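You operate a simulated robot arm through the tools that you are given. There is no shell and no other tool. Be economical: measure what you need, move in short steps, check, and stop when the job is done.

Carry out the task below with a simulated robot arm. There is one attempt and no reset: what you move stays moved.

## Task
Stack the small carton marked "keys" from the wooden packing table on top of the small carton marked "plugs". Put the yellow wiping pad from the wooden packing table on top of the black butyl block on the wooden packing table. Put the blue corner guard from the wooden packing table on the top of the orange plate. Any order will do.

It is judged by the outcome, as a careful person would: the job done as asked, and still so three seconds after it is handed in. It fails if anything else is knocked over, pushed out of place, dropped, spilled or broken.

## Robot
A 6-joint arm with a two-finger parallel gripper on a trunk, on a base that drives. Base frame: it is fixed to the floor where the robot stands at the start and does not move with it; the origin is under the middle of the robot, x ahead of it, y to its left, z up; the surface under the hand at the start is at about z = 80. Lengths are in cm, angles in degrees, forces in N, time in s.
With the tool pointing down near the work surface it reaches from about 58 to 94 cm from the robot's upright axis, wherever it stands. Its first joint turns from -149.0 to 149.0 degrees. Places, roughly: black butyl block [75, -125, 75]; blue corner guard (6x4x4 cm) [100, -120, 80]; top of the orange plate (29x23 cm) [122, -444, 84]. Payload 3.43 kg.
The TCP is the grasp point between the finger pads, 3.4 cm short of the fingertips. In the tool frame z runs along the fingers and y along their closing line. Largest opening 12.8 cm; finger width 2.4, thickness 1.2; the body of the gripper, 4.8 by 13 cm, starts 9.6 cm behind the TCP.
Orientation is told as [roll, pitch, yaw] about the base's x, y, z axes, in that order, counted from this pose: with the fingers straight down and closing along the base's y, the tool's x points along the base's -x, its y along +y and its z along -z.

## Interface
- The arm moves only by the tool jog_arm. Its argument "rows" is text: rows parted by semicolons, each of 7 numbers parted by spaces: the closure in counts, from 0 (fully open) to 255 (shut), then the shift along the base's x, y, z in cm, then the turn, a rotation vector about the base's x, y, z in degrees. In form: gripper x y z ax ay az; .... A call has 1 to 20 rows; each row shifts and turns the commanded pose from where the row before left it. Rows are played at 5 a second. More than 5 cm and 8.6 degrees between two rows, or a gripper value outside its range, and nothing of the call is played. Where a pose cannot be reached the arm comes as near as it can. A force on the tool above 40 N (or 10 N above the force at the start of the call, whichever is more), or a blocked arm, ends the call early, and 0.2 s more pass. The fingers move at their own pace (about 10.8 cm/s each) and stop on an object; they squeeze with about 39 N. The grip force told is the motor's: it shows also when the fingers shut on nothing. Time passes only in rows, and 0.2 s behind the last, so rows that do not move let the fingers close. The reply holds the time, the measured pose of the TCP, the force on the tool along the base axes, the opening and the grip force, in the units named above and with some noise, with the torque about the TCP (base axes, N m) and any sound that the robot's microphone picked up.
- Cameras (640 x 400 px; columns grow to the right, rows downward): "scene" is now at [1.58, 13.89, 161.93]; the picture's right is [-0.51, -0.86, 0.00], its down [-0.70, 0.42, -0.59] and it looks along [0.50, -0.30, -0.81] (base axes); focal length 274 px, centre (320, 200). "wrist" rides on the gripper at [7.6, -1.1, -16] in the tool frame; the picture's right is [0.15, 0.99, 0.00], its down [-0.88, 0.13, -0.46] and it looks along [-0.45, 0.07, 0.89] (tool axes); focal length 234 px, centre (320, 200). There is no depth. A picture from a camera that has moved, and an enlarged one, comes with that camera's place and axes in the base frame and with its lens.
- get_image(camera): a new picture of that camera. The clock stands still meanwhile.
- lift_body(by): slides the trunk up (or, below 0, down) by that many cm; the arm and the scene camera ride with it, the base frame stays. It gives what a move gives, with no picture.
- drive_base(legs): drives the robot by 1 to 6 legs, each [ahead, turn to the left] in cm and degrees, along the robot's own axes; the way and the turn of a leg run together, so that a leg with both is an arc; at most 150 cm and 180 degrees a leg. The arm and the cameras ride along, it lands a little off, and it stops where it bumps. It gives what a move gives.
- pan_tilt(pan, tilt): turns the head with the scene camera to pan (to the left, within 155 degrees either way) and tilt (down, from -29 to 69), counted from straight ahead of the robot. It gives what a move gives.
- close_up(camera, box): a new picture of the part [left, top, right, bottom] of that camera's present view, enlarged. The clock stands still meanwhile.
- finish_job(): hands the job in; it is judged then, once.

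Go step by step. Nothing tells you exact positions but the pictures and the camera data: compare them with the known pose of the tool, close in by small moves and look again before you grip or let go. The budget is 165 turns and 128 pictures, counting those below and the enlarged ones. Unless the task says otherwise, let go and move clear before handing in, and close with one line.

The tools are called after "Request:" as a command line: name --argument value ..., lists and objects as JSON in quotes. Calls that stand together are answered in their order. jog_arm: Moves the arm, as the interface text tells. Its arguments: {"type":"object","properties":{"rows":{"type":"string"}},"required":["rows"]} The other tools are called the same way: lift_body (by) slides the trunk up or down; drive_base (legs) drives the base; pan_tilt (pan, tilt) turns the head that bears the scene camera; get_image (camera) takes a picture; close_up (camera, box) takes an enlarged picture of a part of a camera's view; finish_job () hands the job in.

At the start:

```text
time_s: 0.0
tcp_pos: [68.5, 2.13, 107.83]
orientation: [-0.1, -0.1, -0.9]
ft_force: [0.3, -0.1, -0.1]
ft_torque: [-0.01, 0.0, 0.01]
opening: 12.79
gripper_force: 0.0
trunk travel left (down, up): [-65.0, 6.0]
robot x, y, heading: [0.55, 0.52, 0.2]
head pan, tilt: [-30.9, 54.2]
```

scene: 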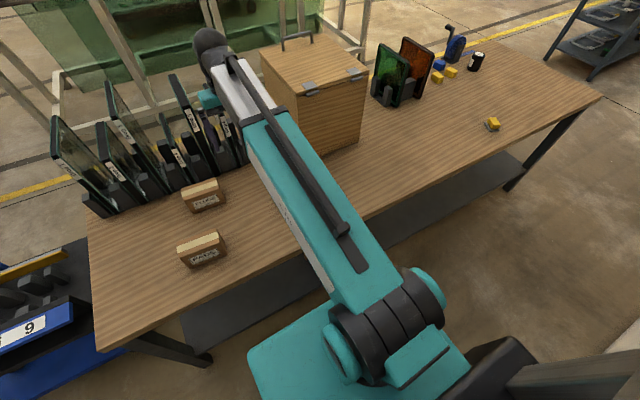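
wrist: 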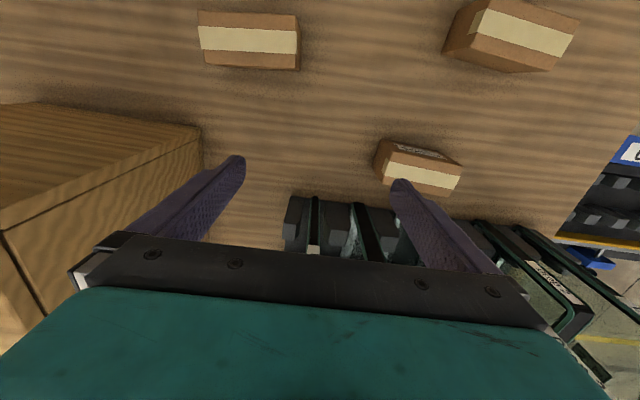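

I see the packing table with three small cartons near the hand, and small items toward the far right end. I look closer to find the labels.

Request:
close_up --camera "scene" --box '[150, 160, 270, 280]'

Request:
close_up --camera "wrist" --box '[180, 0, 600, 210]'

Request:
close_up --camera "scene" --box '[360, 20, 520, 140]'

```text
3.33 times, centred on (210, 220) of scene
camera zoom: at [1.58, 13.89, 161.93], right [-0.51, -0.86, 0.0], down [-0.7, 0.42, -0.59], along [0.5, -0.3, -0.81], focal length 913 px, centre (687, 133)
```

zoom: 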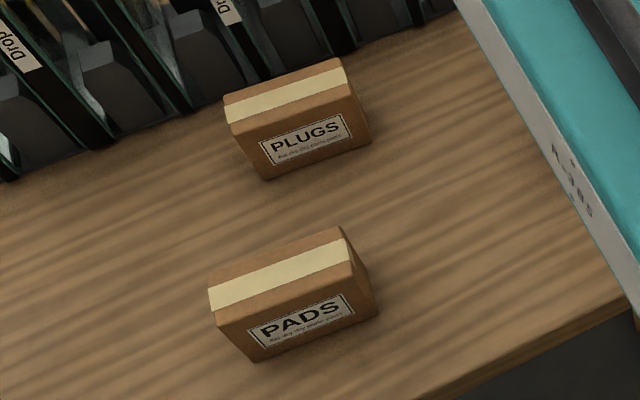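

```text
1.52 times, centred on (390, 105) of wrist
camera zoom: at [60.75, 1.02, 123.88], right [-0.13, 0.99, 0.0], down [0.88, 0.12, 0.46], along [0.45, 0.06, -0.89], focal length 357 px, centre (213, 345)
```

zoom: 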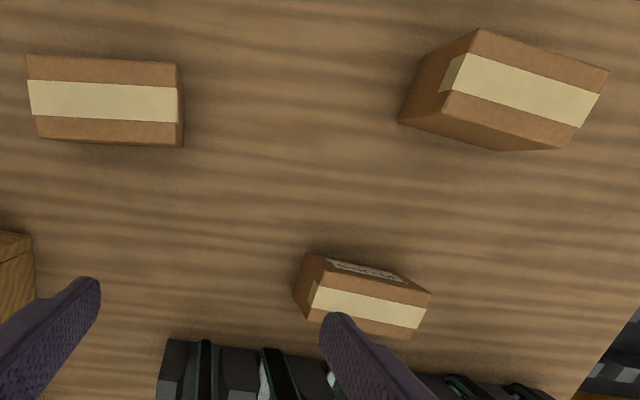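

```text
3.33 times, centred on (440, 80) of scene
camera zoom: at [1.58, 13.89, 161.93], right [-0.51, -0.86, 0.0], down [-0.7, 0.42, -0.59], along [0.5, -0.3, -0.81], focal length 913 px, centre (-80, 600)
```

zoom: 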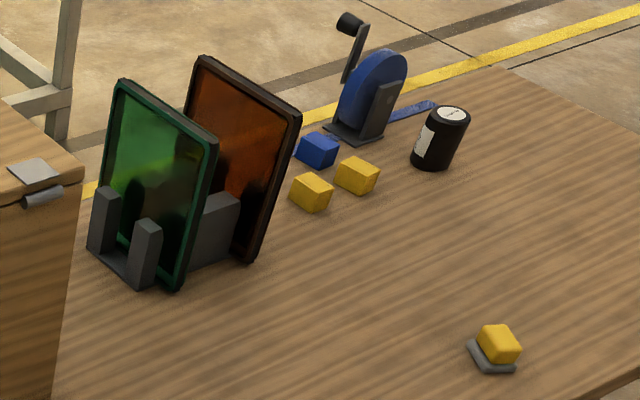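

The hidden third carton at about (57,-9) should be "keys"; PLUGS is at about (72.6,19). The keys carton is near the inner reach limit, so I back off a little and look at its label.

Request:
drive_base --legs '[[-10, 0]]'

Request:
get_image --camera "scene"

Request:
get_image --camera "wrist"

```text
time_s: 1.2
tcp_pos: [58.35, 2.07, 107.9]
orientation: [0.1, -0.1, -0.9]
ft_force: [0.5, 0.4, 0.1]
ft_torque: [-0.04, -0.05, 0.01]
opening: 12.8
gripper_force: 0.1
trunk travel left (down, up): [-65.0, 6.0]
robot x, y, heading: [-9.99, 0.37, 0.3]
head pan, tilt: [-30.9, 54.2]
```

```text
122 pictures are left
camera scene: at [-8.66, 13.87, 161.93], right [-0.51, -0.86, 0.0], down [-0.7, 0.42, -0.59], along [0.5, -0.3, -0.81], focal length 274 px, centre (320, 200)
```

scene: 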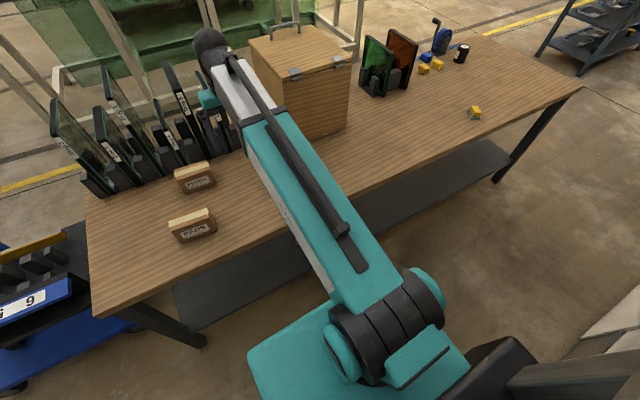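

```text
121 pictures are left
camera wrist: at [50.54, 1.0, 123.93], right [-0.13, 0.99, 0.0], down [0.88, 0.12, 0.46], along [0.45, 0.06, -0.89], focal length 234 px, centre (320, 200)
```

wrist: 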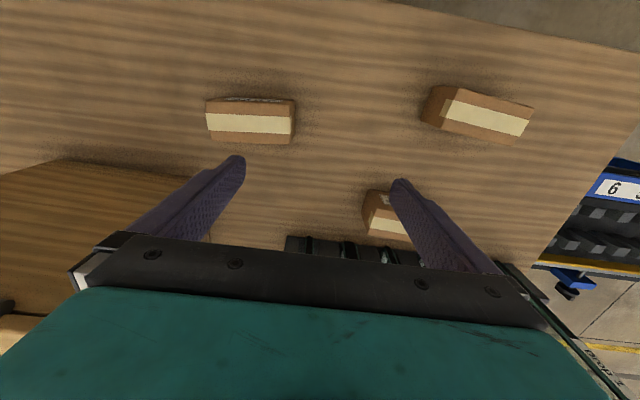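

The keys carton top centre is at about (56.5,-8.5), top z≈89, thin along x. I'll turn the fingers to close along x and hover over it.

Request:
jog_arm --rows "0 -0.1 -1 0 0 0 -8.4;0 -0.1 -1 0 0 0 -8.4;0 -0.1 -1 0 0 0 -8.4;0 -0.1 -1 0 0 0 -8.4;0 -0.1 -1 0 0 0 -8.4;0 -0.1 -1 0 0 0 -8.4;0 -0.1 -1 0 0 0 -8.4;0 -0.1 -1 0 0 0 -8.4;0 -0.1 -1 0 0 0 -8.4;0 -0.1 -1 0 0 0 -8.4;0 0 0 0 0 0 0"

Request:
get_image --camera "wrist"

Request:
get_image --camera "scene"

```text
time_s: 3.6
tcp_pos: [57.42, -7.87, 107.94]
orientation: [0.0, 0.0, -84.9]
ft_force: [-0.6, 0.3, 0.3]
ft_torque: [-0.01, 0.0, -0.02]
opening: 12.82
gripper_force: 0.0
trunk travel left (down, up): [-65.0, 6.0]
robot x, y, heading: [-10.09, 0.22, 0.1]
head pan, tilt: [-30.9, 54.2]
```

```text
120 pictures are left
camera wrist: at [55.42, -0.56, 123.85], right [0.97, 0.23, 0.0], down [0.21, -0.87, 0.46], along [0.11, -0.44, -0.89], focal length 234 px, centre (320, 200)
```

wrist: 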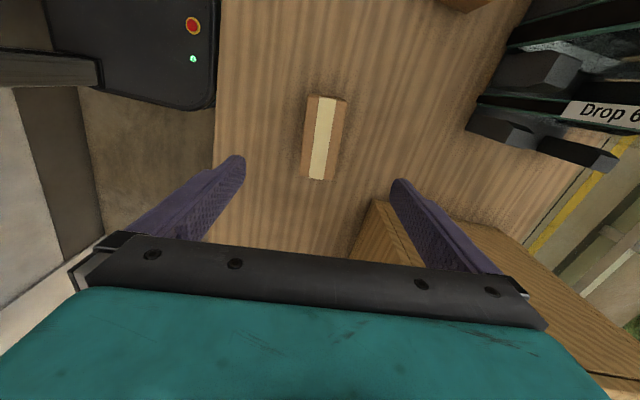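

```text
119 pictures are left
camera scene: at [-8.53, 13.87, 161.93], right [-0.51, -0.86, 0.0], down [-0.7, 0.42, -0.59], along [0.5, -0.3, -0.81], focal length 274 px, centre (320, 200)
```

scene: 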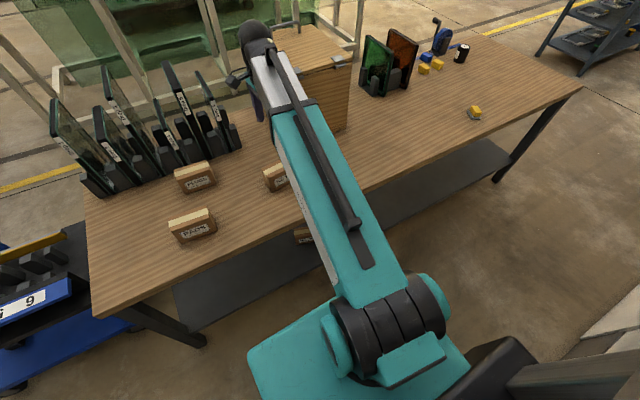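

Request:
close_up --camera "scene" --box '[250, 150, 330, 260]'

Request:
close_up --camera "wrist" --box '[240, 60, 440, 260]'

```text
3.64 times, centred on (290, 205) of scene
camera zoom: at [-8.53, 13.87, 161.93], right [-0.51, -0.86, 0.0], down [-0.7, 0.42, -0.59], along [0.5, -0.3, -0.81], focal length 996 px, centre (429, 182)
```

zoom: 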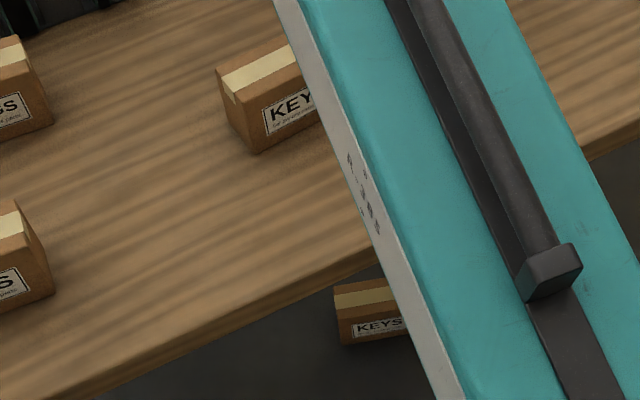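

```text
2.00 times, centred on (340, 160) of wrist
camera zoom: at [55.42, -0.56, 123.85], right [0.97, 0.23, 0.0], down [0.21, -0.87, 0.46], along [0.11, -0.44, -0.89], focal length 468 px, centre (280, 280)
```

zoom: 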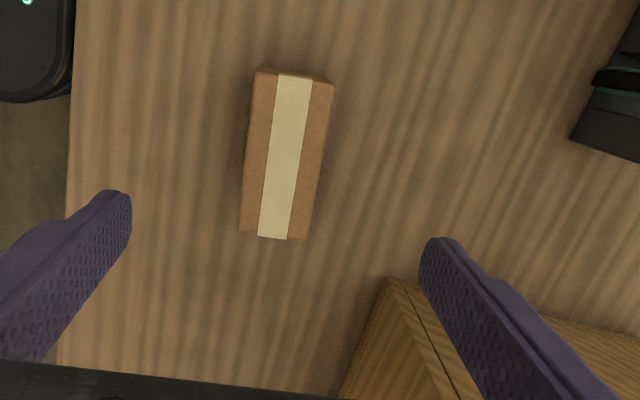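

The tabletop carton is confirmed as KEYS (a decoy sits on the lower shelf). It is centred under the fingers and aligned; I descend partway and check.

Request:
jog_arm --rows "0 0.1 -0.2 -4 0 0 0;0 0.1 -0.2 -4 0 0 0;0 0 0 -4 0 0 0;0 0 0 -4 0 0 0;0 0 0 0 0 0 0"

Request:
get_image --camera "wrist"

```text
time_s: 4.8
tcp_pos: [57.59, -8.38, 91.76]
orientation: [0.0, 0.1, -84.9]
ft_force: [0.3, -0.2, 0.2]
ft_torque: [0.0, 0.01, 0.0]
opening: 12.8
gripper_force: 0.1
trunk travel left (down, up): [-65.0, 6.0]
robot x, y, heading: [-10.05, 0.92, -0.1]
head pan, tilt: [-30.9, 54.2]
```

```text
116 pictures are left
camera wrist: at [55.54, -0.98, 107.76], right [0.97, 0.23, 0.0], down [0.21, -0.87, 0.46], along [0.11, -0.44, -0.89], focal length 234 px, centre (320, 200)
```

wrist: 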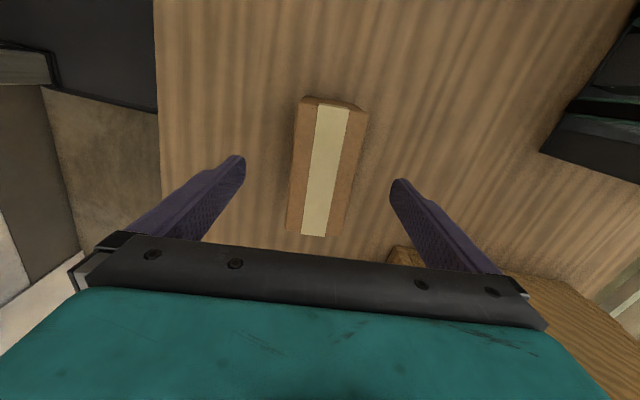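

Consistent: top at about z=89. I descend to z≈85.6 and close.

Request:
jog_arm --rows "0 0 0 -3 0 0 0;0 0 0 -3 0 0 0;0 0 0 0 0 0 0;255 0 0 0 0 0 0;255 0 0 0 0 0 0;255 0 0 0 0 0 0;255 0 0 0 0 0 0"

```text
time_s: 6.4
tcp_pos: [57.67, -8.2, 85.74]
orientation: [0.0, 0.0, -84.8]
ft_force: [0.2, 0.3, 0.0]
ft_torque: [-0.01, 0.02, 0.0]
opening: 5.75
gripper_force: 39.1
trunk travel left (down, up): [-65.0, 6.0]
robot x, y, heading: [-10.2, 0.3, 0.1]
head pan, tilt: [-30.9, 54.2]
```

Gripped (5.75 cm). I lift and look at PLUGS.

Request:
jog_arm --rows "255 0 0 3 0 0 0;255 0 0 4 0 0 0;255 0 0 4 0 0 0;255 0 0 4 0 0 0;255 0 0 3 0 0 0;255 0 0 0 0 0 0"

Request:
close_up --camera "scene" --box '[150, 140, 310, 240]'

```text
time_s: 7.8
tcp_pos: [57.67, -8.31, 103.85]
orientation: [0.1, 0.0, -84.9]
ft_force: [0.5, 0.3, -2.3]
ft_torque: [-0.04, 0.03, 0.0]
opening: 5.77
gripper_force: 38.8
trunk travel left (down, up): [-65.0, 6.0]
robot x, y, heading: [-10.12, 0.92, -0.1]
head pan, tilt: [-30.9, 54.2]
```

```text
4.00 times, centred on (230, 190) of scene
camera zoom: at [-8.5, 13.87, 161.93], right [-0.51, -0.86, 0.0], down [-0.7, 0.42, -0.59], along [0.5, -0.3, -0.81], focal length 1095 px, centre (680, 240)
```

zoom: 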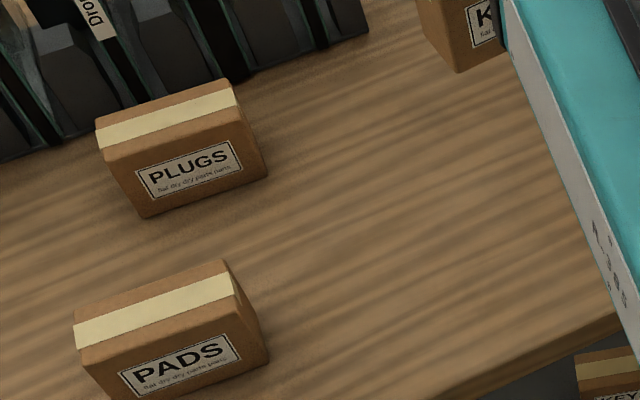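

PLUGS top centre is at about (71.5,19.2), turned about -9°. I carry keys over it, turning to match, staying high.

Request:
jog_arm --rows "255 1.97 3.93 0 0 0 -1.93;255 1.97 3.93 0 0 0 -1.93;255 1.97 3.93 0 0 0 -1.93;255 1.97 3.93 0 0 0 -1.93;255 1.97 3.93 0 0 0 -1.93;255 1.97 3.93 0 0 0 -1.93;255 1.97 3.93 0 0 0 -1.93;255 0 0 0 0 0 0"

Request:
get_image --camera "wrist"

Request:
get_image --camera "scene"

```text
time_s: 9.6
tcp_pos: [71.56, 19.24, 103.72]
orientation: [0.0, 0.1, -98.4]
ft_force: [1.1, -0.8, -2.3]
ft_torque: [-0.02, -0.01, 0.0]
opening: 5.75
gripper_force: 38.9
trunk travel left (down, up): [-65.0, 6.0]
robot x, y, heading: [-10.27, 0.62, -0.0]
head pan, tilt: [-30.9, 54.2]
```

```text
114 pictures are left
camera wrist: at [71.24, 26.9, 119.76], right [1.0, 0.0, 0.0], down [0.0, -0.89, 0.46], along [0.0, -0.46, -0.89], focal length 234 px, centre (320, 200)
```

wrist: 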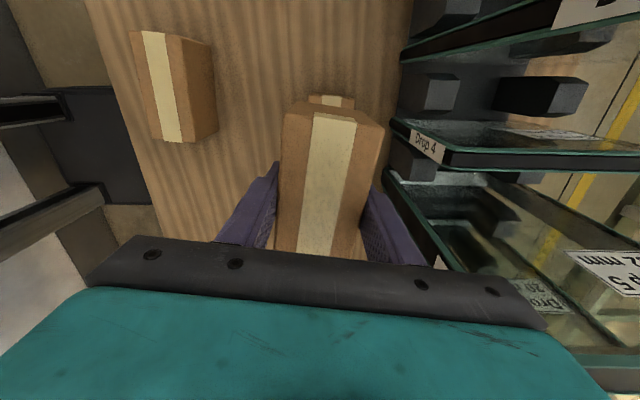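

```text
113 pictures are left
camera scene: at [-8.51, 13.88, 161.93], right [-0.51, -0.86, 0.0], down [-0.7, 0.42, -0.59], along [0.5, -0.3, -0.81], focal length 274 px, centre (320, 200)
```

scene: 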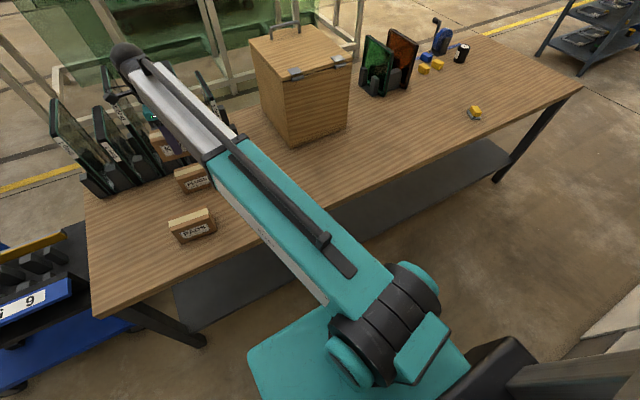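

Alignment looks good. I lower to just above contact and check.

Request:
jog_arm --rows "255 0.1 0 -2.5 0 0 0;255 0 0 -2.5 0 0 0;255 0 0 -2.5 0 0 0;255 0 0 0 0 0 0"

Request:
close_up --camera "scene" --box '[130, 110, 250, 210]'

Request:
close_up --camera "wrist" --box '[220, 60, 440, 260]'

```text
time_s: 10.6
tcp_pos: [71.52, 19.3, 96.39]
orientation: [0.0, 0.1, -98.4]
ft_force: [0.6, 0.3, -3.3]
ft_torque: [0.02, 0.02, 0.0]
opening: 5.78
gripper_force: 39.3
trunk travel left (down, up): [-65.0, 6.0]
robot x, y, heading: [-9.89, 0.43, 0.2]
head pan, tilt: [-30.9, 54.2]
```

```text
4.00 times, centred on (190, 160) of scene
camera zoom: at [-8.5, 13.88, 161.93], right [-0.51, -0.86, 0.0], down [-0.7, 0.42, -0.59], along [0.5, -0.3, -0.81], focal length 1095 px, centre (840, 360)
```

zoom: 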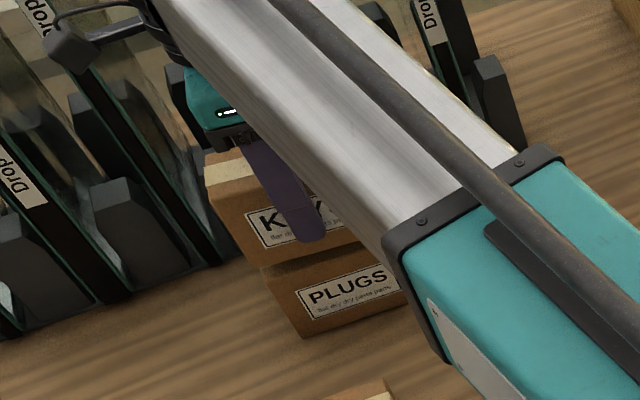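

```text
2.00 times, centred on (330, 160) of wrist
camera zoom: at [71.33, 26.89, 112.33], right [1.0, 0.0, 0.0], down [0.0, -0.89, 0.46], along [0.0, -0.46, -0.89], focal length 468 px, centre (300, 280)
```

zoom: 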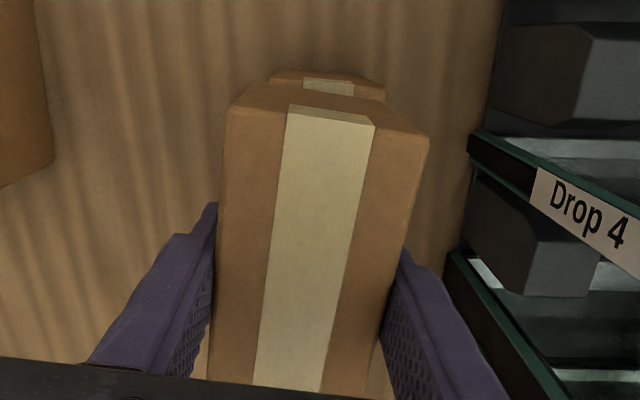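

Request:
jog_arm --rows "255 0 0 -0.5 0 0 0;255 0 0 -0.4 0 0 0;255 0 0 -0.3 0 0 0;255 0 0 -0.2 0 0 0;255 0 0 -0.2 0 0 0;255 0 0 0 0 0 0"

```text
time_s: 12.0
tcp_pos: [71.59, 19.27, 94.75]
orientation: [0.0, -0.1, -98.3]
ft_force: [-0.6, -0.1, -2.5]
ft_torque: [0.02, 0.01, 0.0]
opening: 5.73
gripper_force: 38.8
trunk travel left (down, up): [-65.0, 6.0]
robot x, y, heading: [-9.83, 0.83, 0.0]
head pan, tilt: [-30.9, 54.2]
```

Request:
jog_arm --rows "255 0 0 -0.2 0 0 0;255 0 0 -0.2 0 0 0;255 0 0 0 0 0 0"

Request:
close_up --camera "scene" --box '[150, 130, 240, 205]'

```text
time_s: 12.8
tcp_pos: [71.68, 19.3, 94.39]
orientation: [0.0, 0.0, -98.4]
ft_force: [0.4, 0.4, -2.6]
ft_torque: [0.01, 0.03, -0.01]
opening: 5.76
gripper_force: 38.9
trunk travel left (down, up): [-65.0, 6.0]
robot x, y, heading: [-10.23, 0.62, -0.0]
head pan, tilt: [-30.9, 54.2]
```

```text
5.33 times, centred on (195, 168) of scene
camera zoom: at [-8.5, 13.88, 161.93], right [-0.51, -0.86, 0.0], down [-0.7, 0.42, -0.59], along [0.5, -0.3, -0.81], focal length 1460 px, centre (987, 373)
```

zoom: 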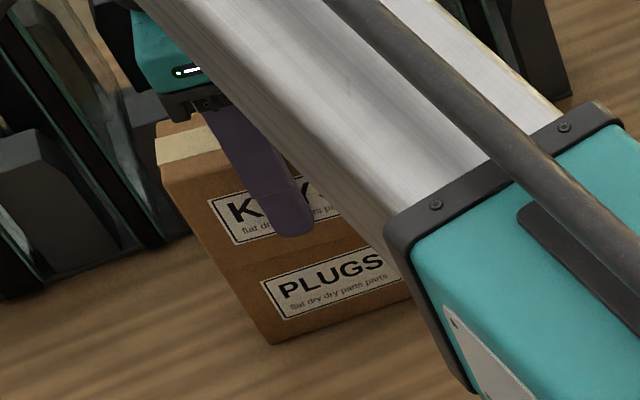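

Nearly touching; the faces line up. I lower in fine steps until contact.

Request:
jog_arm --rows "255 0 0 -0.15 0 0 0;255 0 0 -0.15 0 0 0;255 0 0 0 0 0 0"

```text
time_s: 13.6
tcp_pos: [71.48, 19.29, 94.21]
orientation: [0.2, 0.2, -98.4]
ft_force: [3.4, 1.6, 17.0]
ft_torque: [-0.28, -0.01, -0.01]
opening: 5.78
gripper_force: 39.4
trunk travel left (down, up): [-65.0, 6.0]
robot x, y, heading: [-9.79, 0.42, 0.3]
head pan, tilt: [-30.9, 54.2]
```

Contact. I open and go up.

Request:
jog_arm --rows "255 0 0 0.1 0 0 0;90 0 0 0 0 0 0;60 0 0 0 0 0 0;60 0 0 0 0 0 0;60 0 0 2 0 0 0;60 0 0 4 0 0 0;60 0 0 4 0 0 0;30 0 0 4 0 0 0;0 0 0 4 0 0 0;0 0 0 0 0 0 0"

Request:
get_image --camera "wrist"

Request:
close_up --camera "scene" --box '[130, 110, 250, 210]'

```text
time_s: 15.8
tcp_pos: [71.64, 19.23, 112.05]
orientation: [0.0, 0.0, -98.4]
ft_force: [-0.2, -0.7, 0.4]
ft_torque: [0.02, -0.01, -0.01]
opening: 12.79
gripper_force: 0.0
trunk travel left (down, up): [-65.0, 6.0]
robot x, y, heading: [-10.17, 0.38, 0.1]
head pan, tilt: [-30.9, 54.2]
```

```text
109 pictures are left
camera wrist: at [71.37, 26.81, 128.16], right [1.0, 0.0, 0.0], down [0.0, -0.89, 0.46], along [0.0, -0.46, -0.89], focal length 234 px, centre (320, 200)
```

wrist: 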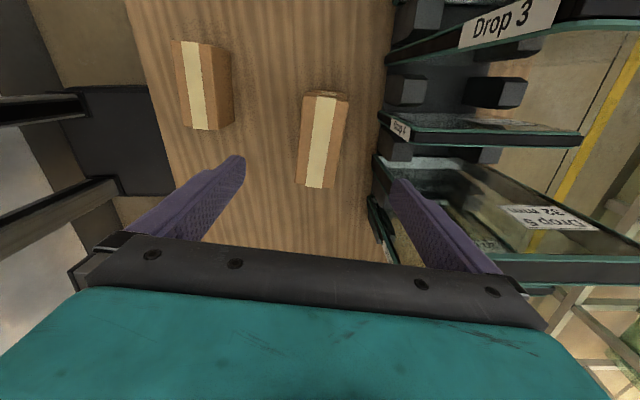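

```text
4.00 times, centred on (190, 160) of scene
camera zoom: at [-8.51, 13.88, 161.93], right [-0.51, -0.86, 0.0], down [-0.7, 0.42, -0.59], along [0.5, -0.3, -0.81], focal length 1095 px, centre (840, 360)
```

zoom: 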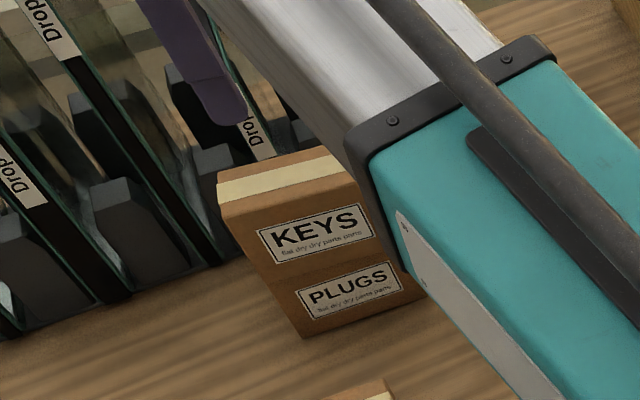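

KEYS is neatly stacked on PLUGS. Next I retract the arm and drive toward the right end of the table.

Request:
jog_arm --rows "0 0 0 2 0 0 0;0 -3.3 -3.2 0 0 0 0;0 -3.3 -3.2 0 0 0 0;0 -3.3 -3.2 0 0 0 0;0 -3.3 -3.2 0 0 0 0;0 -3.3 -3.2 0 0 0 0;0 -3.3 -3.2 0 0 0 0;0 0 0 0 0 0 0"

Request:
drive_base --legs '[[0, -90], [60, 0]]'

Request:
pan_tilt --pan 40 --tilt 35

Request:
get_image --camera "scene"

```text
time_s: 17.6
tcp_pos: [51.7, 0.16, 113.94]
orientation: [0.0, 0.0, -98.4]
ft_force: [-0.2, 0.5, -0.4]
ft_torque: [0.0, 0.0, 0.0]
opening: 12.79
gripper_force: 0.1
trunk travel left (down, up): [-65.0, 6.0]
robot x, y, heading: [-10.01, 0.53, 0.0]
head pan, tilt: [-30.9, 54.2]
```

```text
time_s: 26.7
tcp_pos: [-9.95, -121.4, 113.99]
orientation: [0.0, 0.1, 171.9]
ft_force: [0.0, 0.3, 0.2]
ft_torque: [0.02, 0.07, 0.02]
opening: 12.81
gripper_force: 0.1
trunk travel left (down, up): [-65.0, 6.0]
robot x, y, heading: [-11.01, -59.2, -89.1]
head pan, tilt: [-30.9, 54.2]
```

```text
time_s: 28.1
tcp_pos: [-9.89, -121.39, 114.09]
orientation: [0.0, 0.0, 171.9]
ft_force: [0.2, 0.5, 0.0]
ft_torque: [0.01, -0.01, 0.0]
opening: 12.8
gripper_force: 0.1
trunk travel left (down, up): [-65.0, 6.0]
robot x, y, heading: [-11.02, -59.65, -89.3]
head pan, tilt: [40.0, 35.0]
```

```text
107 pictures are left
camera scene: at [11.71, -61.32, 164.64], right [-0.76, -0.65, 0.0], down [-0.37, 0.43, -0.82], along [0.53, -0.62, -0.57], focal length 274 px, centre (320, 200)
```

scene: 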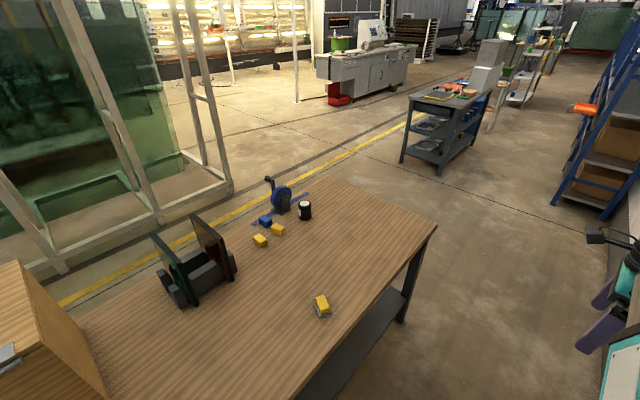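

Request:
close_up --camera "scene" --box '[230, 160, 350, 330]'

Request:
close_up --camera "scene" --box '[395, 50, 515, 130]'

Request:
close_up --camera "scene" --box '[300, 280, 350, 330]'

```text
2.35 times, centred on (290, 245) of scene
camera zoom: at [11.71, -61.32, 164.64], right [-0.76, -0.65, 0.0], down [-0.37, 0.43, -0.82], along [0.53, -0.62, -0.57], focal length 644 px, centre (391, 94)
```

zoom: 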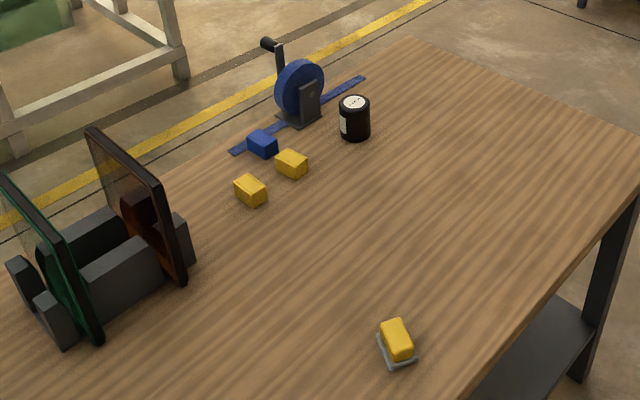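

```text
5.00 times, centred on (455, 90) of scene
camera zoom: at [11.71, -61.32, 164.64], right [-0.76, -0.65, 0.0], down [-0.37, 0.43, -0.82], along [0.53, -0.62, -0.57], focal length 1369 px, centre (-355, 750)
```

zoom: 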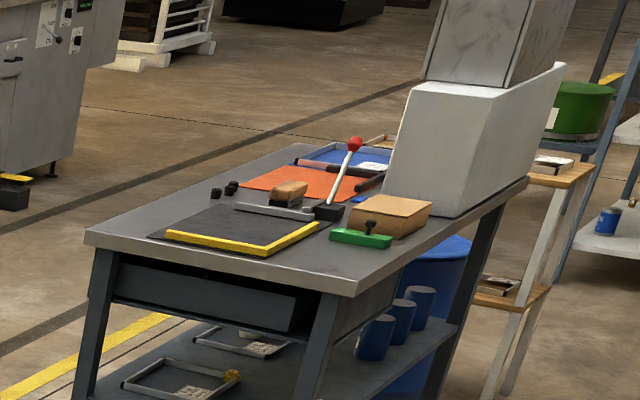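

```text
8.00 times, centred on (325, 305) of scene
camera zoom: at [11.71, -61.32, 164.64], right [-0.76, -0.65, 0.0], down [-0.37, 0.43, -0.82], along [0.53, -0.62, -0.57], focal length 2190 px, centre (280, -640)
```

zoom: 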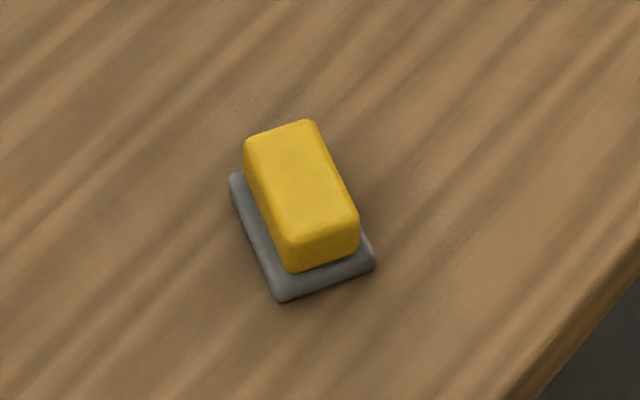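

The grey trolley ahead carries the orange plate. I drive on along the table and turn to face its items.

Request:
drive_base --legs '[[52, 0], [0, 90]]'

Request:
pan_tilt --pan 0 --tilt 45

Request:
get_image --camera "scene"

Request:
get_image --camera "wrist"

```text
time_s: 36.8
tcp_pos: [51.95, -109.62, 114.05]
orientation: [-0.1, 0.0, -97.3]
ft_force: [-1.1, 0.0, 0.0]
ft_torque: [0.06, 0.0, 0.04]
opening: 12.79
gripper_force: 0.1
trunk travel left (down, up): [-65.0, 6.0]
robot x, y, heading: [-10.17, -106.86, 1.0]
head pan, tilt: [40.0, 35.0]
```

```text
time_s: 37.8
tcp_pos: [52.12, -109.62, 114.07]
orientation: [0.0, 0.0, -97.2]
ft_force: [-1.0, 0.9, -0.2]
ft_torque: [0.02, 0.05, 0.0]
opening: 12.81
gripper_force: 0.0
trunk travel left (down, up): [-65.0, 6.0]
robot x, y, heading: [-9.87, -107.26, 1.0]
head pan, tilt: [0.0, 45.0]
```

```text
103 pictures are left
camera scene: at [-6.71, -90.04, 163.16], right [0.02, -1.0, 0.0], down [-0.71, -0.01, -0.71], along [0.71, 0.01, -0.71], focal length 274 px, centre (320, 200)
```

scene: 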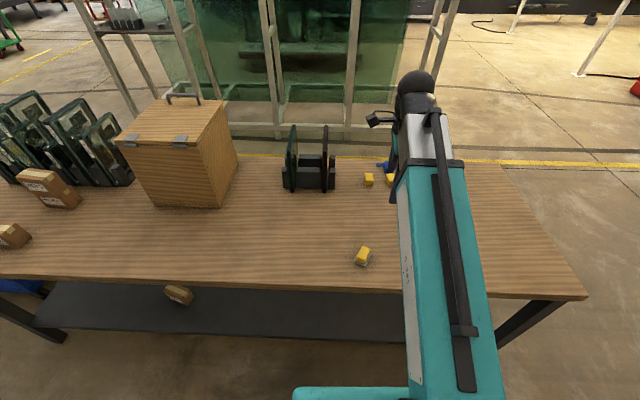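

```text
102 pictures are left
camera wrist: at [51.73, -102.01, 130.05], right [1.0, 0.02, 0.0], down [0.02, -0.89, 0.46], along [0.01, -0.46, -0.89], focal length 234 px, centre (320, 200)
```

wrist: 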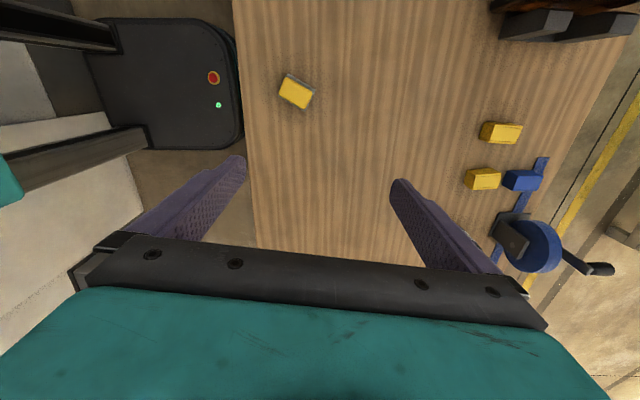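

Request:
drive_base --legs '[[-9, 0]]'

Request:
jog_arm --rows "0 2.5 3 0 0 0 0;0 2.5 3 0 0 0 0;0 0 0 0 0 0 0"

Request:
get_image --camera "wrist"

Request:
close_up --camera "wrist" --box '[260, 40, 360, 140]'

Request:
get_image --camera "scene"

```text
time_s: 39.0
tcp_pos: [42.94, -109.84, 114.06]
orientation: [0.0, 0.0, -97.3]
ft_force: [0.0, -1.2, 1.0]
ft_torque: [0.01, -0.03, 0.0]
opening: 12.78
gripper_force: 0.1
trunk travel left (down, up): [-65.0, 6.0]
robot x, y, heading: [-19.09, -107.24, 1.2]
head pan, tilt: [0.0, 45.0]
```

```text
time_s: 39.8
tcp_pos: [48.12, -103.79, 114.06]
orientation: [0.0, 0.0, -97.3]
ft_force: [-0.4, 0.2, -0.4]
ft_torque: [0.0, 0.01, -0.02]
opening: 12.79
gripper_force: 0.1
trunk travel left (down, up): [-65.0, 6.0]
robot x, y, heading: [-18.6, -107.52, 1.1]
head pan, tilt: [0.0, 45.0]
```

```text
101 pictures are left
camera wrist: at [47.71, -96.14, 129.99], right [1.0, 0.02, 0.0], down [0.02, -0.89, 0.46], along [0.01, -0.46, -0.89], focal length 234 px, centre (320, 200)
```

wrist: 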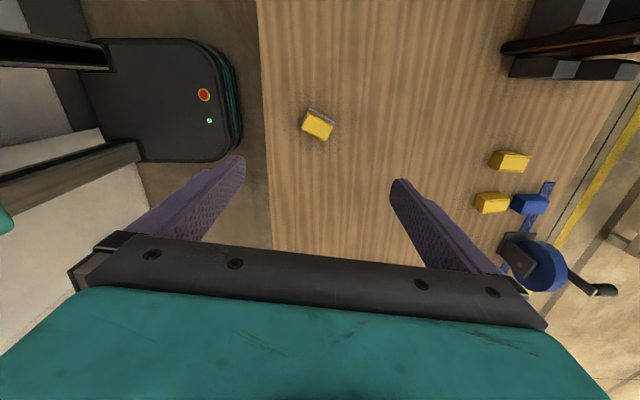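

```text
4.00 times, centred on (310, 90) of wrist
camera zoom: at [47.71, -96.14, 129.99], right [1.0, 0.02, 0.0], down [0.02, -0.89, 0.46], along [0.01, -0.46, -0.89], focal length 937 px, centre (360, 640)
```

zoom: 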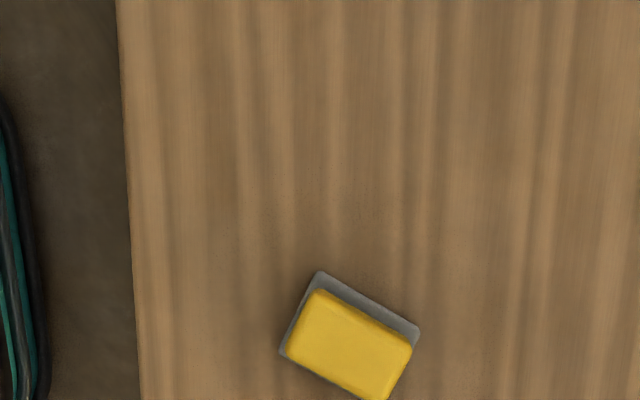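

```text
99 pictures are left
camera scene: at [-15.74, -90.25, 163.17], right [0.02, -1.0, 0.0], down [-0.71, -0.01, -0.71], along [0.71, 0.01, -0.71], focal length 274 px, centre (320, 200)
```

scene: 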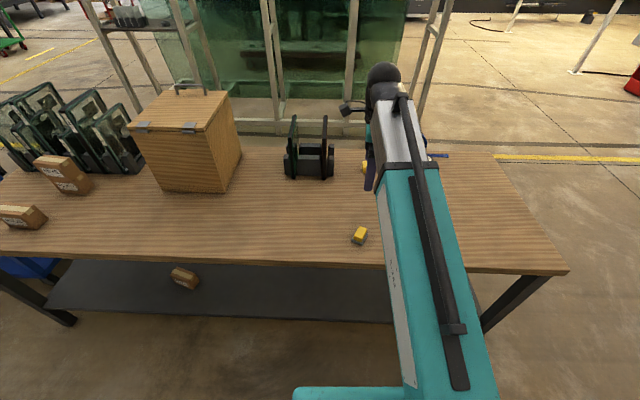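

Request:
close_up --camera "wrist" --box '[470, 130, 590, 230]'

Request:
close_up --camera "scene" --box '[340, 215, 380, 255]'

```text
4.00 times, centred on (530, 180) of wrist
camera zoom: at [47.71, -96.14, 129.99], right [1.0, 0.02, 0.0], down [0.02, -0.89, 0.46], along [0.01, -0.46, -0.89], focal length 937 px, centre (-520, 280)
```

zoom: 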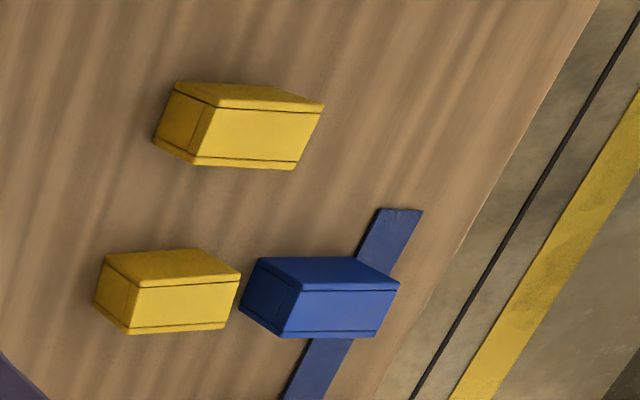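

```text
10.00 times, centred on (360, 235) of scene
camera zoom: at [-15.74, -90.25, 163.17], right [0.02, -1.0, 0.0], down [-0.71, -0.01, -0.71], along [0.71, 0.01, -0.71], focal length 2738 px, centre (-80, -150)
```

zoom: 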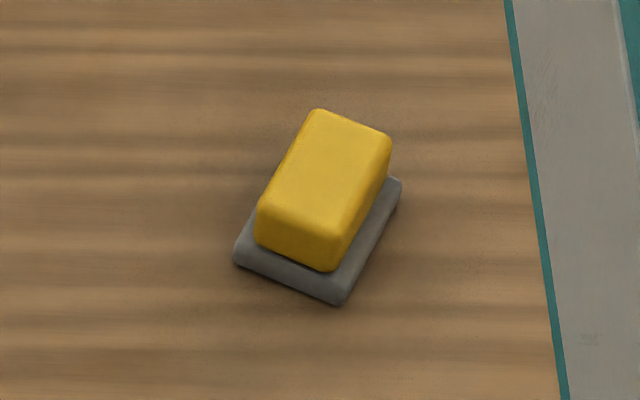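

The yellow wiping pad (with grey base) is at about (47.4,-104.6), long axis turned about -28°. I turn the fingers across its short side and come lower.

Request:
jog_arm --rows "0 -0.1 -0.1 -1.5 0 0 7.72;0 -0.1 -0.1 -1.5 0 0 7.72;0 -0.1 -0.1 -1.5 0 0 7.72;0 -0.1 -0.1 -1.5 0 0 7.72;0 -0.1 -0.1 -1.5 0 0 7.72;0 -0.1 -0.1 -1.5 0 0 7.72;0 -0.1 -0.1 -2 0 0 7.72;0 0 -0.1 -2 0 0 7.72;0 0 0 -2 0 0 7.72;0 0 0 0 0 0 0"

Request:
get_image --camera "wrist"

Request:
get_image --camera "scene"

```text
time_s: 42.0
tcp_pos: [47.52, -104.54, 99.05]
orientation: [0.0, -0.1, -27.7]
ft_force: [0.4, -0.2, -0.7]
ft_torque: [0.04, 0.02, 0.02]
opening: 12.8
gripper_force: 0.1
trunk travel left (down, up): [-65.0, 6.0]
robot x, y, heading: [-18.88, -107.5, 1.1]
head pan, tilt: [0.0, 45.0]
```

```text
96 pictures are left
camera wrist: at [39.92, -102.14, 115.06], right [0.33, 0.94, 0.0], down [0.84, -0.29, 0.46], along [0.43, -0.15, -0.89], focal length 234 px, centre (320, 200)
```

wrist: 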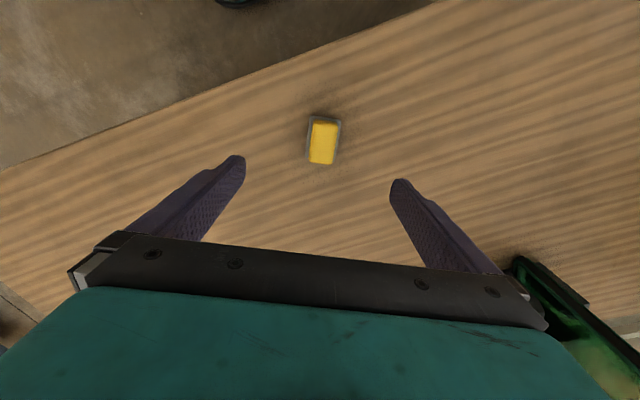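

```text
95 pictures are left
camera scene: at [-15.73, -90.24, 163.16], right [0.02, -1.0, 0.0], down [-0.71, -0.01, -0.71], along [0.71, 0.01, -0.71], focal length 274 px, centre (320, 200)
```

scene: 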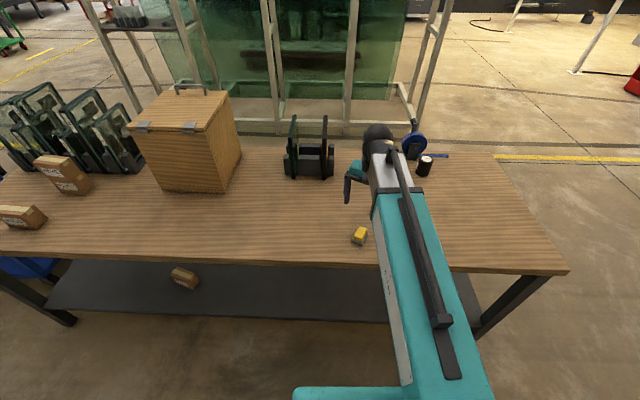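

Request:
close_up --camera "wrist" --box '[280, 100, 360, 180]'

Request:
close_up --camera "scene" --box '[395, 125, 465, 185]'

```text
5.00 times, centred on (320, 140) of wrist
camera zoom: at [39.92, -102.14, 115.06], right [0.33, 0.94, 0.0], down [0.84, -0.29, 0.46], along [0.43, -0.15, -0.89], focal length 1171 px, centre (320, 500)
```

zoom: 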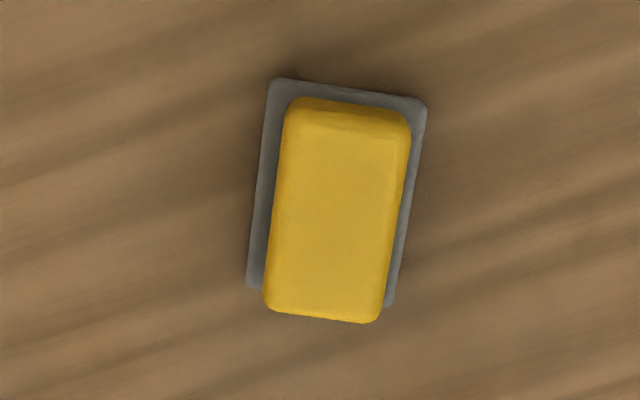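

```text
6.67 times, centred on (430, 155) of scene
camera zoom: at [-15.73, -90.24, 163.16], right [0.02, -1.0, 0.0], down [-0.71, -0.01, -0.71], along [0.71, 0.01, -0.71], focal length 1825 px, centre (-413, 500)
```

zoom: 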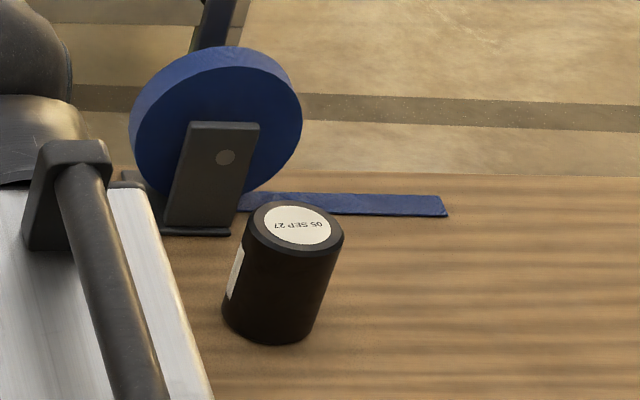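

The pad is well aligned. The black can-like block near the reel I'll inspect later. I descend over the pad and grip.

Request:
jog_arm --rows "0 -0.2 0.1 -3.6 0 0 0;0 0 0 -3.6 0 0 0;0 0 0 -3.6 0 0 0;0 0 0 -3 0 0 0;0 0 0 -0.6 0 0 0;0 0 0 0 0 0 0"

Request:
get_image --camera "wrist"

Request:
close_up --camera "scene" --box '[325, 190, 395, 250]'

```text
time_s: 43.4
tcp_pos: [47.21, -104.59, 84.57]
orientation: [0.1, 0.0, -27.7]
ft_force: [-0.2, 0.3, 0.3]
ft_torque: [-0.01, 0.02, -0.04]
opening: 12.8
gripper_force: 0.1
trunk travel left (down, up): [-65.0, 6.0]
robot x, y, heading: [-19.07, -107.3, 1.0]
head pan, tilt: [0.0, 45.0]
```

```text
92 pictures are left
camera wrist: at [39.71, -102.05, 100.61], right [0.33, 0.94, 0.0], down [0.84, -0.3, 0.46], along [0.43, -0.15, -0.89], focal length 234 px, centre (320, 200)
```

wrist: 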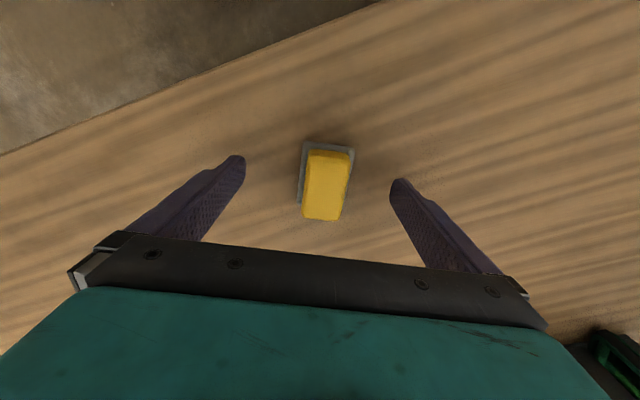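

```text
6.67 times, centred on (360, 220) of scene
camera zoom: at [-15.73, -90.24, 163.16], right [0.02, -1.0, 0.0], down [-0.71, -0.01, -0.71], along [0.71, 0.01, -0.71], focal length 1825 px, centre (53, 67)
```

zoom: 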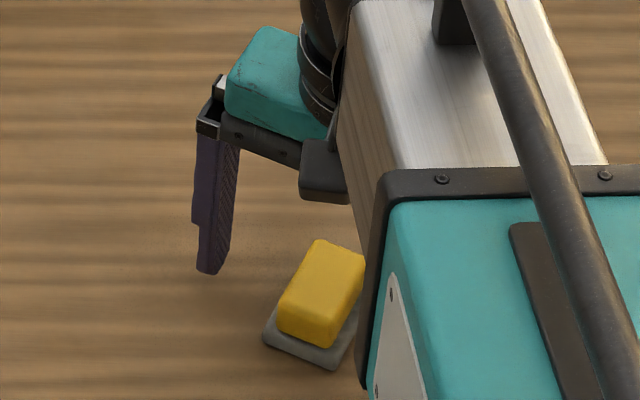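

Request:
jog_arm --rows "0 -0.4 0.5 0 0 0 0;120 0 0 0 0 0 0;180 0 0 0 0 0 0;255 0 0 0 0 0 0;255 0 0 0 0 0 0;255 0 0 0 0 0 0"

Request:
close_up --camera "wrist" --box '[220, 100, 420, 240]'

```text
time_s: 44.8
tcp_pos: [46.84, -103.92, 84.64]
orientation: [0.0, 0.0, -27.9]
ft_force: [0.4, -0.3, 0.5]
ft_torque: [0.02, -0.03, 0.02]
opening: 3.25
gripper_force: 38.7
trunk travel left (down, up): [-65.0, 6.0]
robot x, y, heading: [-18.51, -107.61, 1.1]
head pan, tilt: [0.0, 45.0]
```

```text
2.86 times, centred on (320, 170) of wrist
camera zoom: at [39.32, -101.55, 100.64], right [0.33, 0.94, 0.0], down [0.84, -0.3, 0.46], along [0.43, -0.15, -0.89], focal length 669 px, centre (320, 286)
```

zoom: 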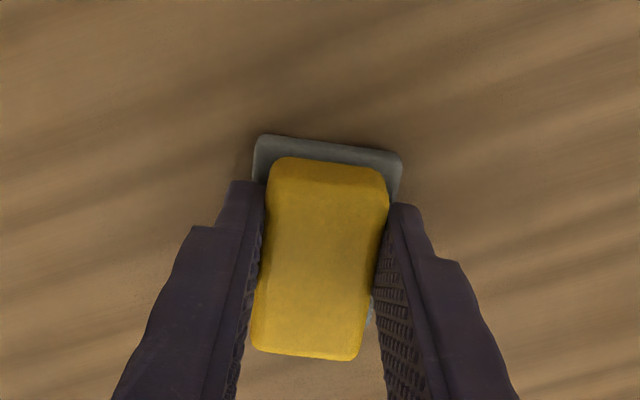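

Gripped on the yellow part. I lift and check the pad comes along whole.

Request:
jog_arm --rows "255 0 0 2 0 0 0;255 0 0 4 0 0 0;255 0 0 4 0 0 0;255 0 0 4 0 0 0;255 0 0 4 0 0 0;255 0 0 4 0 0 0;255 0 0 4 0 0 0;255 0 0 0 0 0 0"

Request:
get_image --camera "wrist"

Request:
get_image --camera "scene"

```text
time_s: 46.6
tcp_pos: [46.83, -104.09, 110.76]
orientation: [0.0, -0.2, -27.9]
ft_force: [15.5, -1.1, -28.7]
ft_torque: [-0.38, 0.39, -0.2]
opening: 3.26
gripper_force: 38.6
trunk travel left (down, up): [-65.0, 6.0]
robot x, y, heading: [-19.02, -107.21, 0.7]
head pan, tilt: [0.0, 45.0]
```

```text
89 pictures are left
camera wrist: at [39.35, -101.56, 126.7], right [0.33, 0.94, 0.0], down [0.84, -0.3, 0.46], along [0.43, -0.15, -0.89], focal length 234 px, centre (320, 200)
```

wrist: 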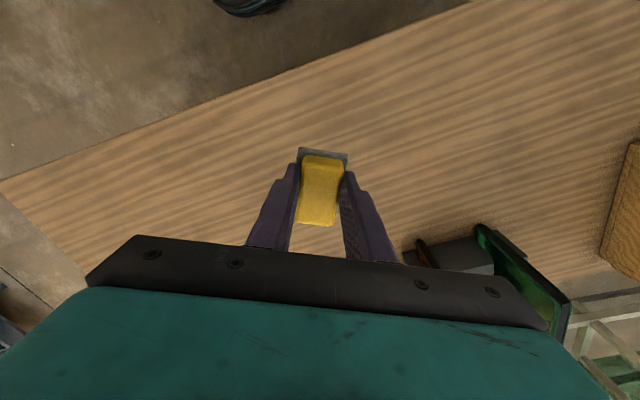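

```text
88 pictures are left
camera scene: at [-15.72, -90.24, 163.16], right [0.02, -1.0, 0.0], down [-0.71, -0.01, -0.71], along [0.71, 0.01, -0.71], focal length 274 px, centre (320, 200)
```

scene: 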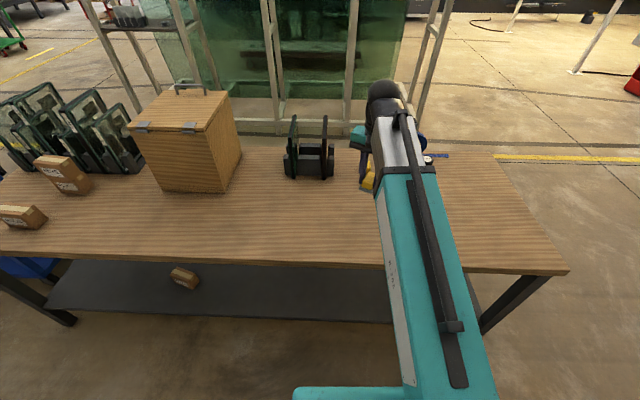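

The pad comes along whole, but the force reading is odd; I re-measure.

Request:
jog_arm --rows "255 0 0 0 0 0 0;255 0 0 0 0 0 0;255 0 0 0 0 0 0"

Request:
close_up --camera "wrist" --box '[220, 100, 420, 280]'

Request:
close_up --camera "scene" --box '[320, 70, 450, 200]'

```text
time_s: 47.4
tcp_pos: [46.9, -104.1, 110.54]
orientation: [0.1, -0.1, -27.9]
ft_force: [18.5, 1.7, -36.0]
ft_torque: [-0.81, 0.27, -0.43]
opening: 3.25
gripper_force: 39.2
trunk travel left (down, up): [-65.0, 6.0]
robot x, y, heading: [-18.84, -107.62, 1.0]
head pan, tilt: [0.0, 45.0]
```

```text
2.22 times, centred on (320, 190) of wrist
camera zoom: at [39.34, -101.56, 126.67], right [0.33, 0.94, 0.0], down [0.84, -0.3, 0.46], along [0.43, -0.15, -0.89], focal length 520 px, centre (320, 222)
```

zoom: 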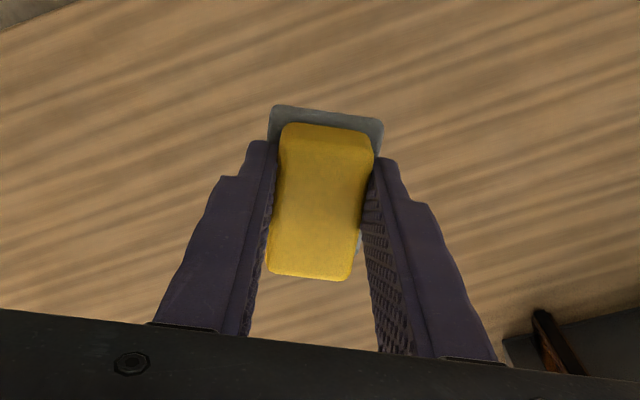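

```text
3.08 times, centred on (385, 135) of scene
camera zoom: at [-15.73, -90.24, 163.16], right [0.02, -1.0, 0.0], down [-0.71, -0.01, -0.71], along [0.71, 0.01, -0.71], focal length 842 px, centre (120, 400)
```

zoom: 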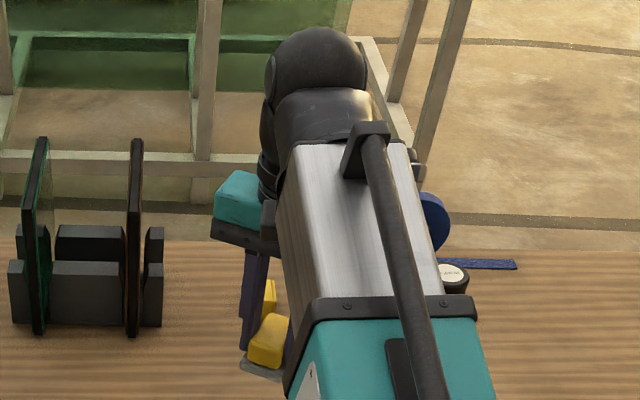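

The gripper body appears to be touching the forearm in this tucked pose. I move outward and down a little.

Request:
jog_arm --rows "255 1 0 -2 0 0 0;255 2 0 -1.5 0 0 0;255 3 0 0 0 0 0;255 0 0 0 0 0 0"

```text
time_s: 48.4
tcp_pos: [52.75, -104.08, 107.13]
orientation: [0.0, 0.1, -27.8]
ft_force: [-1.2, 0.1, -0.8]
ft_torque: [-0.01, 0.01, 0.0]
opening: 3.24
gripper_force: 38.8
trunk travel left (down, up): [-65.0, 6.0]
robot x, y, heading: [-19.27, -107.31, 0.9]
head pan, tilt: [0.0, 45.0]
```

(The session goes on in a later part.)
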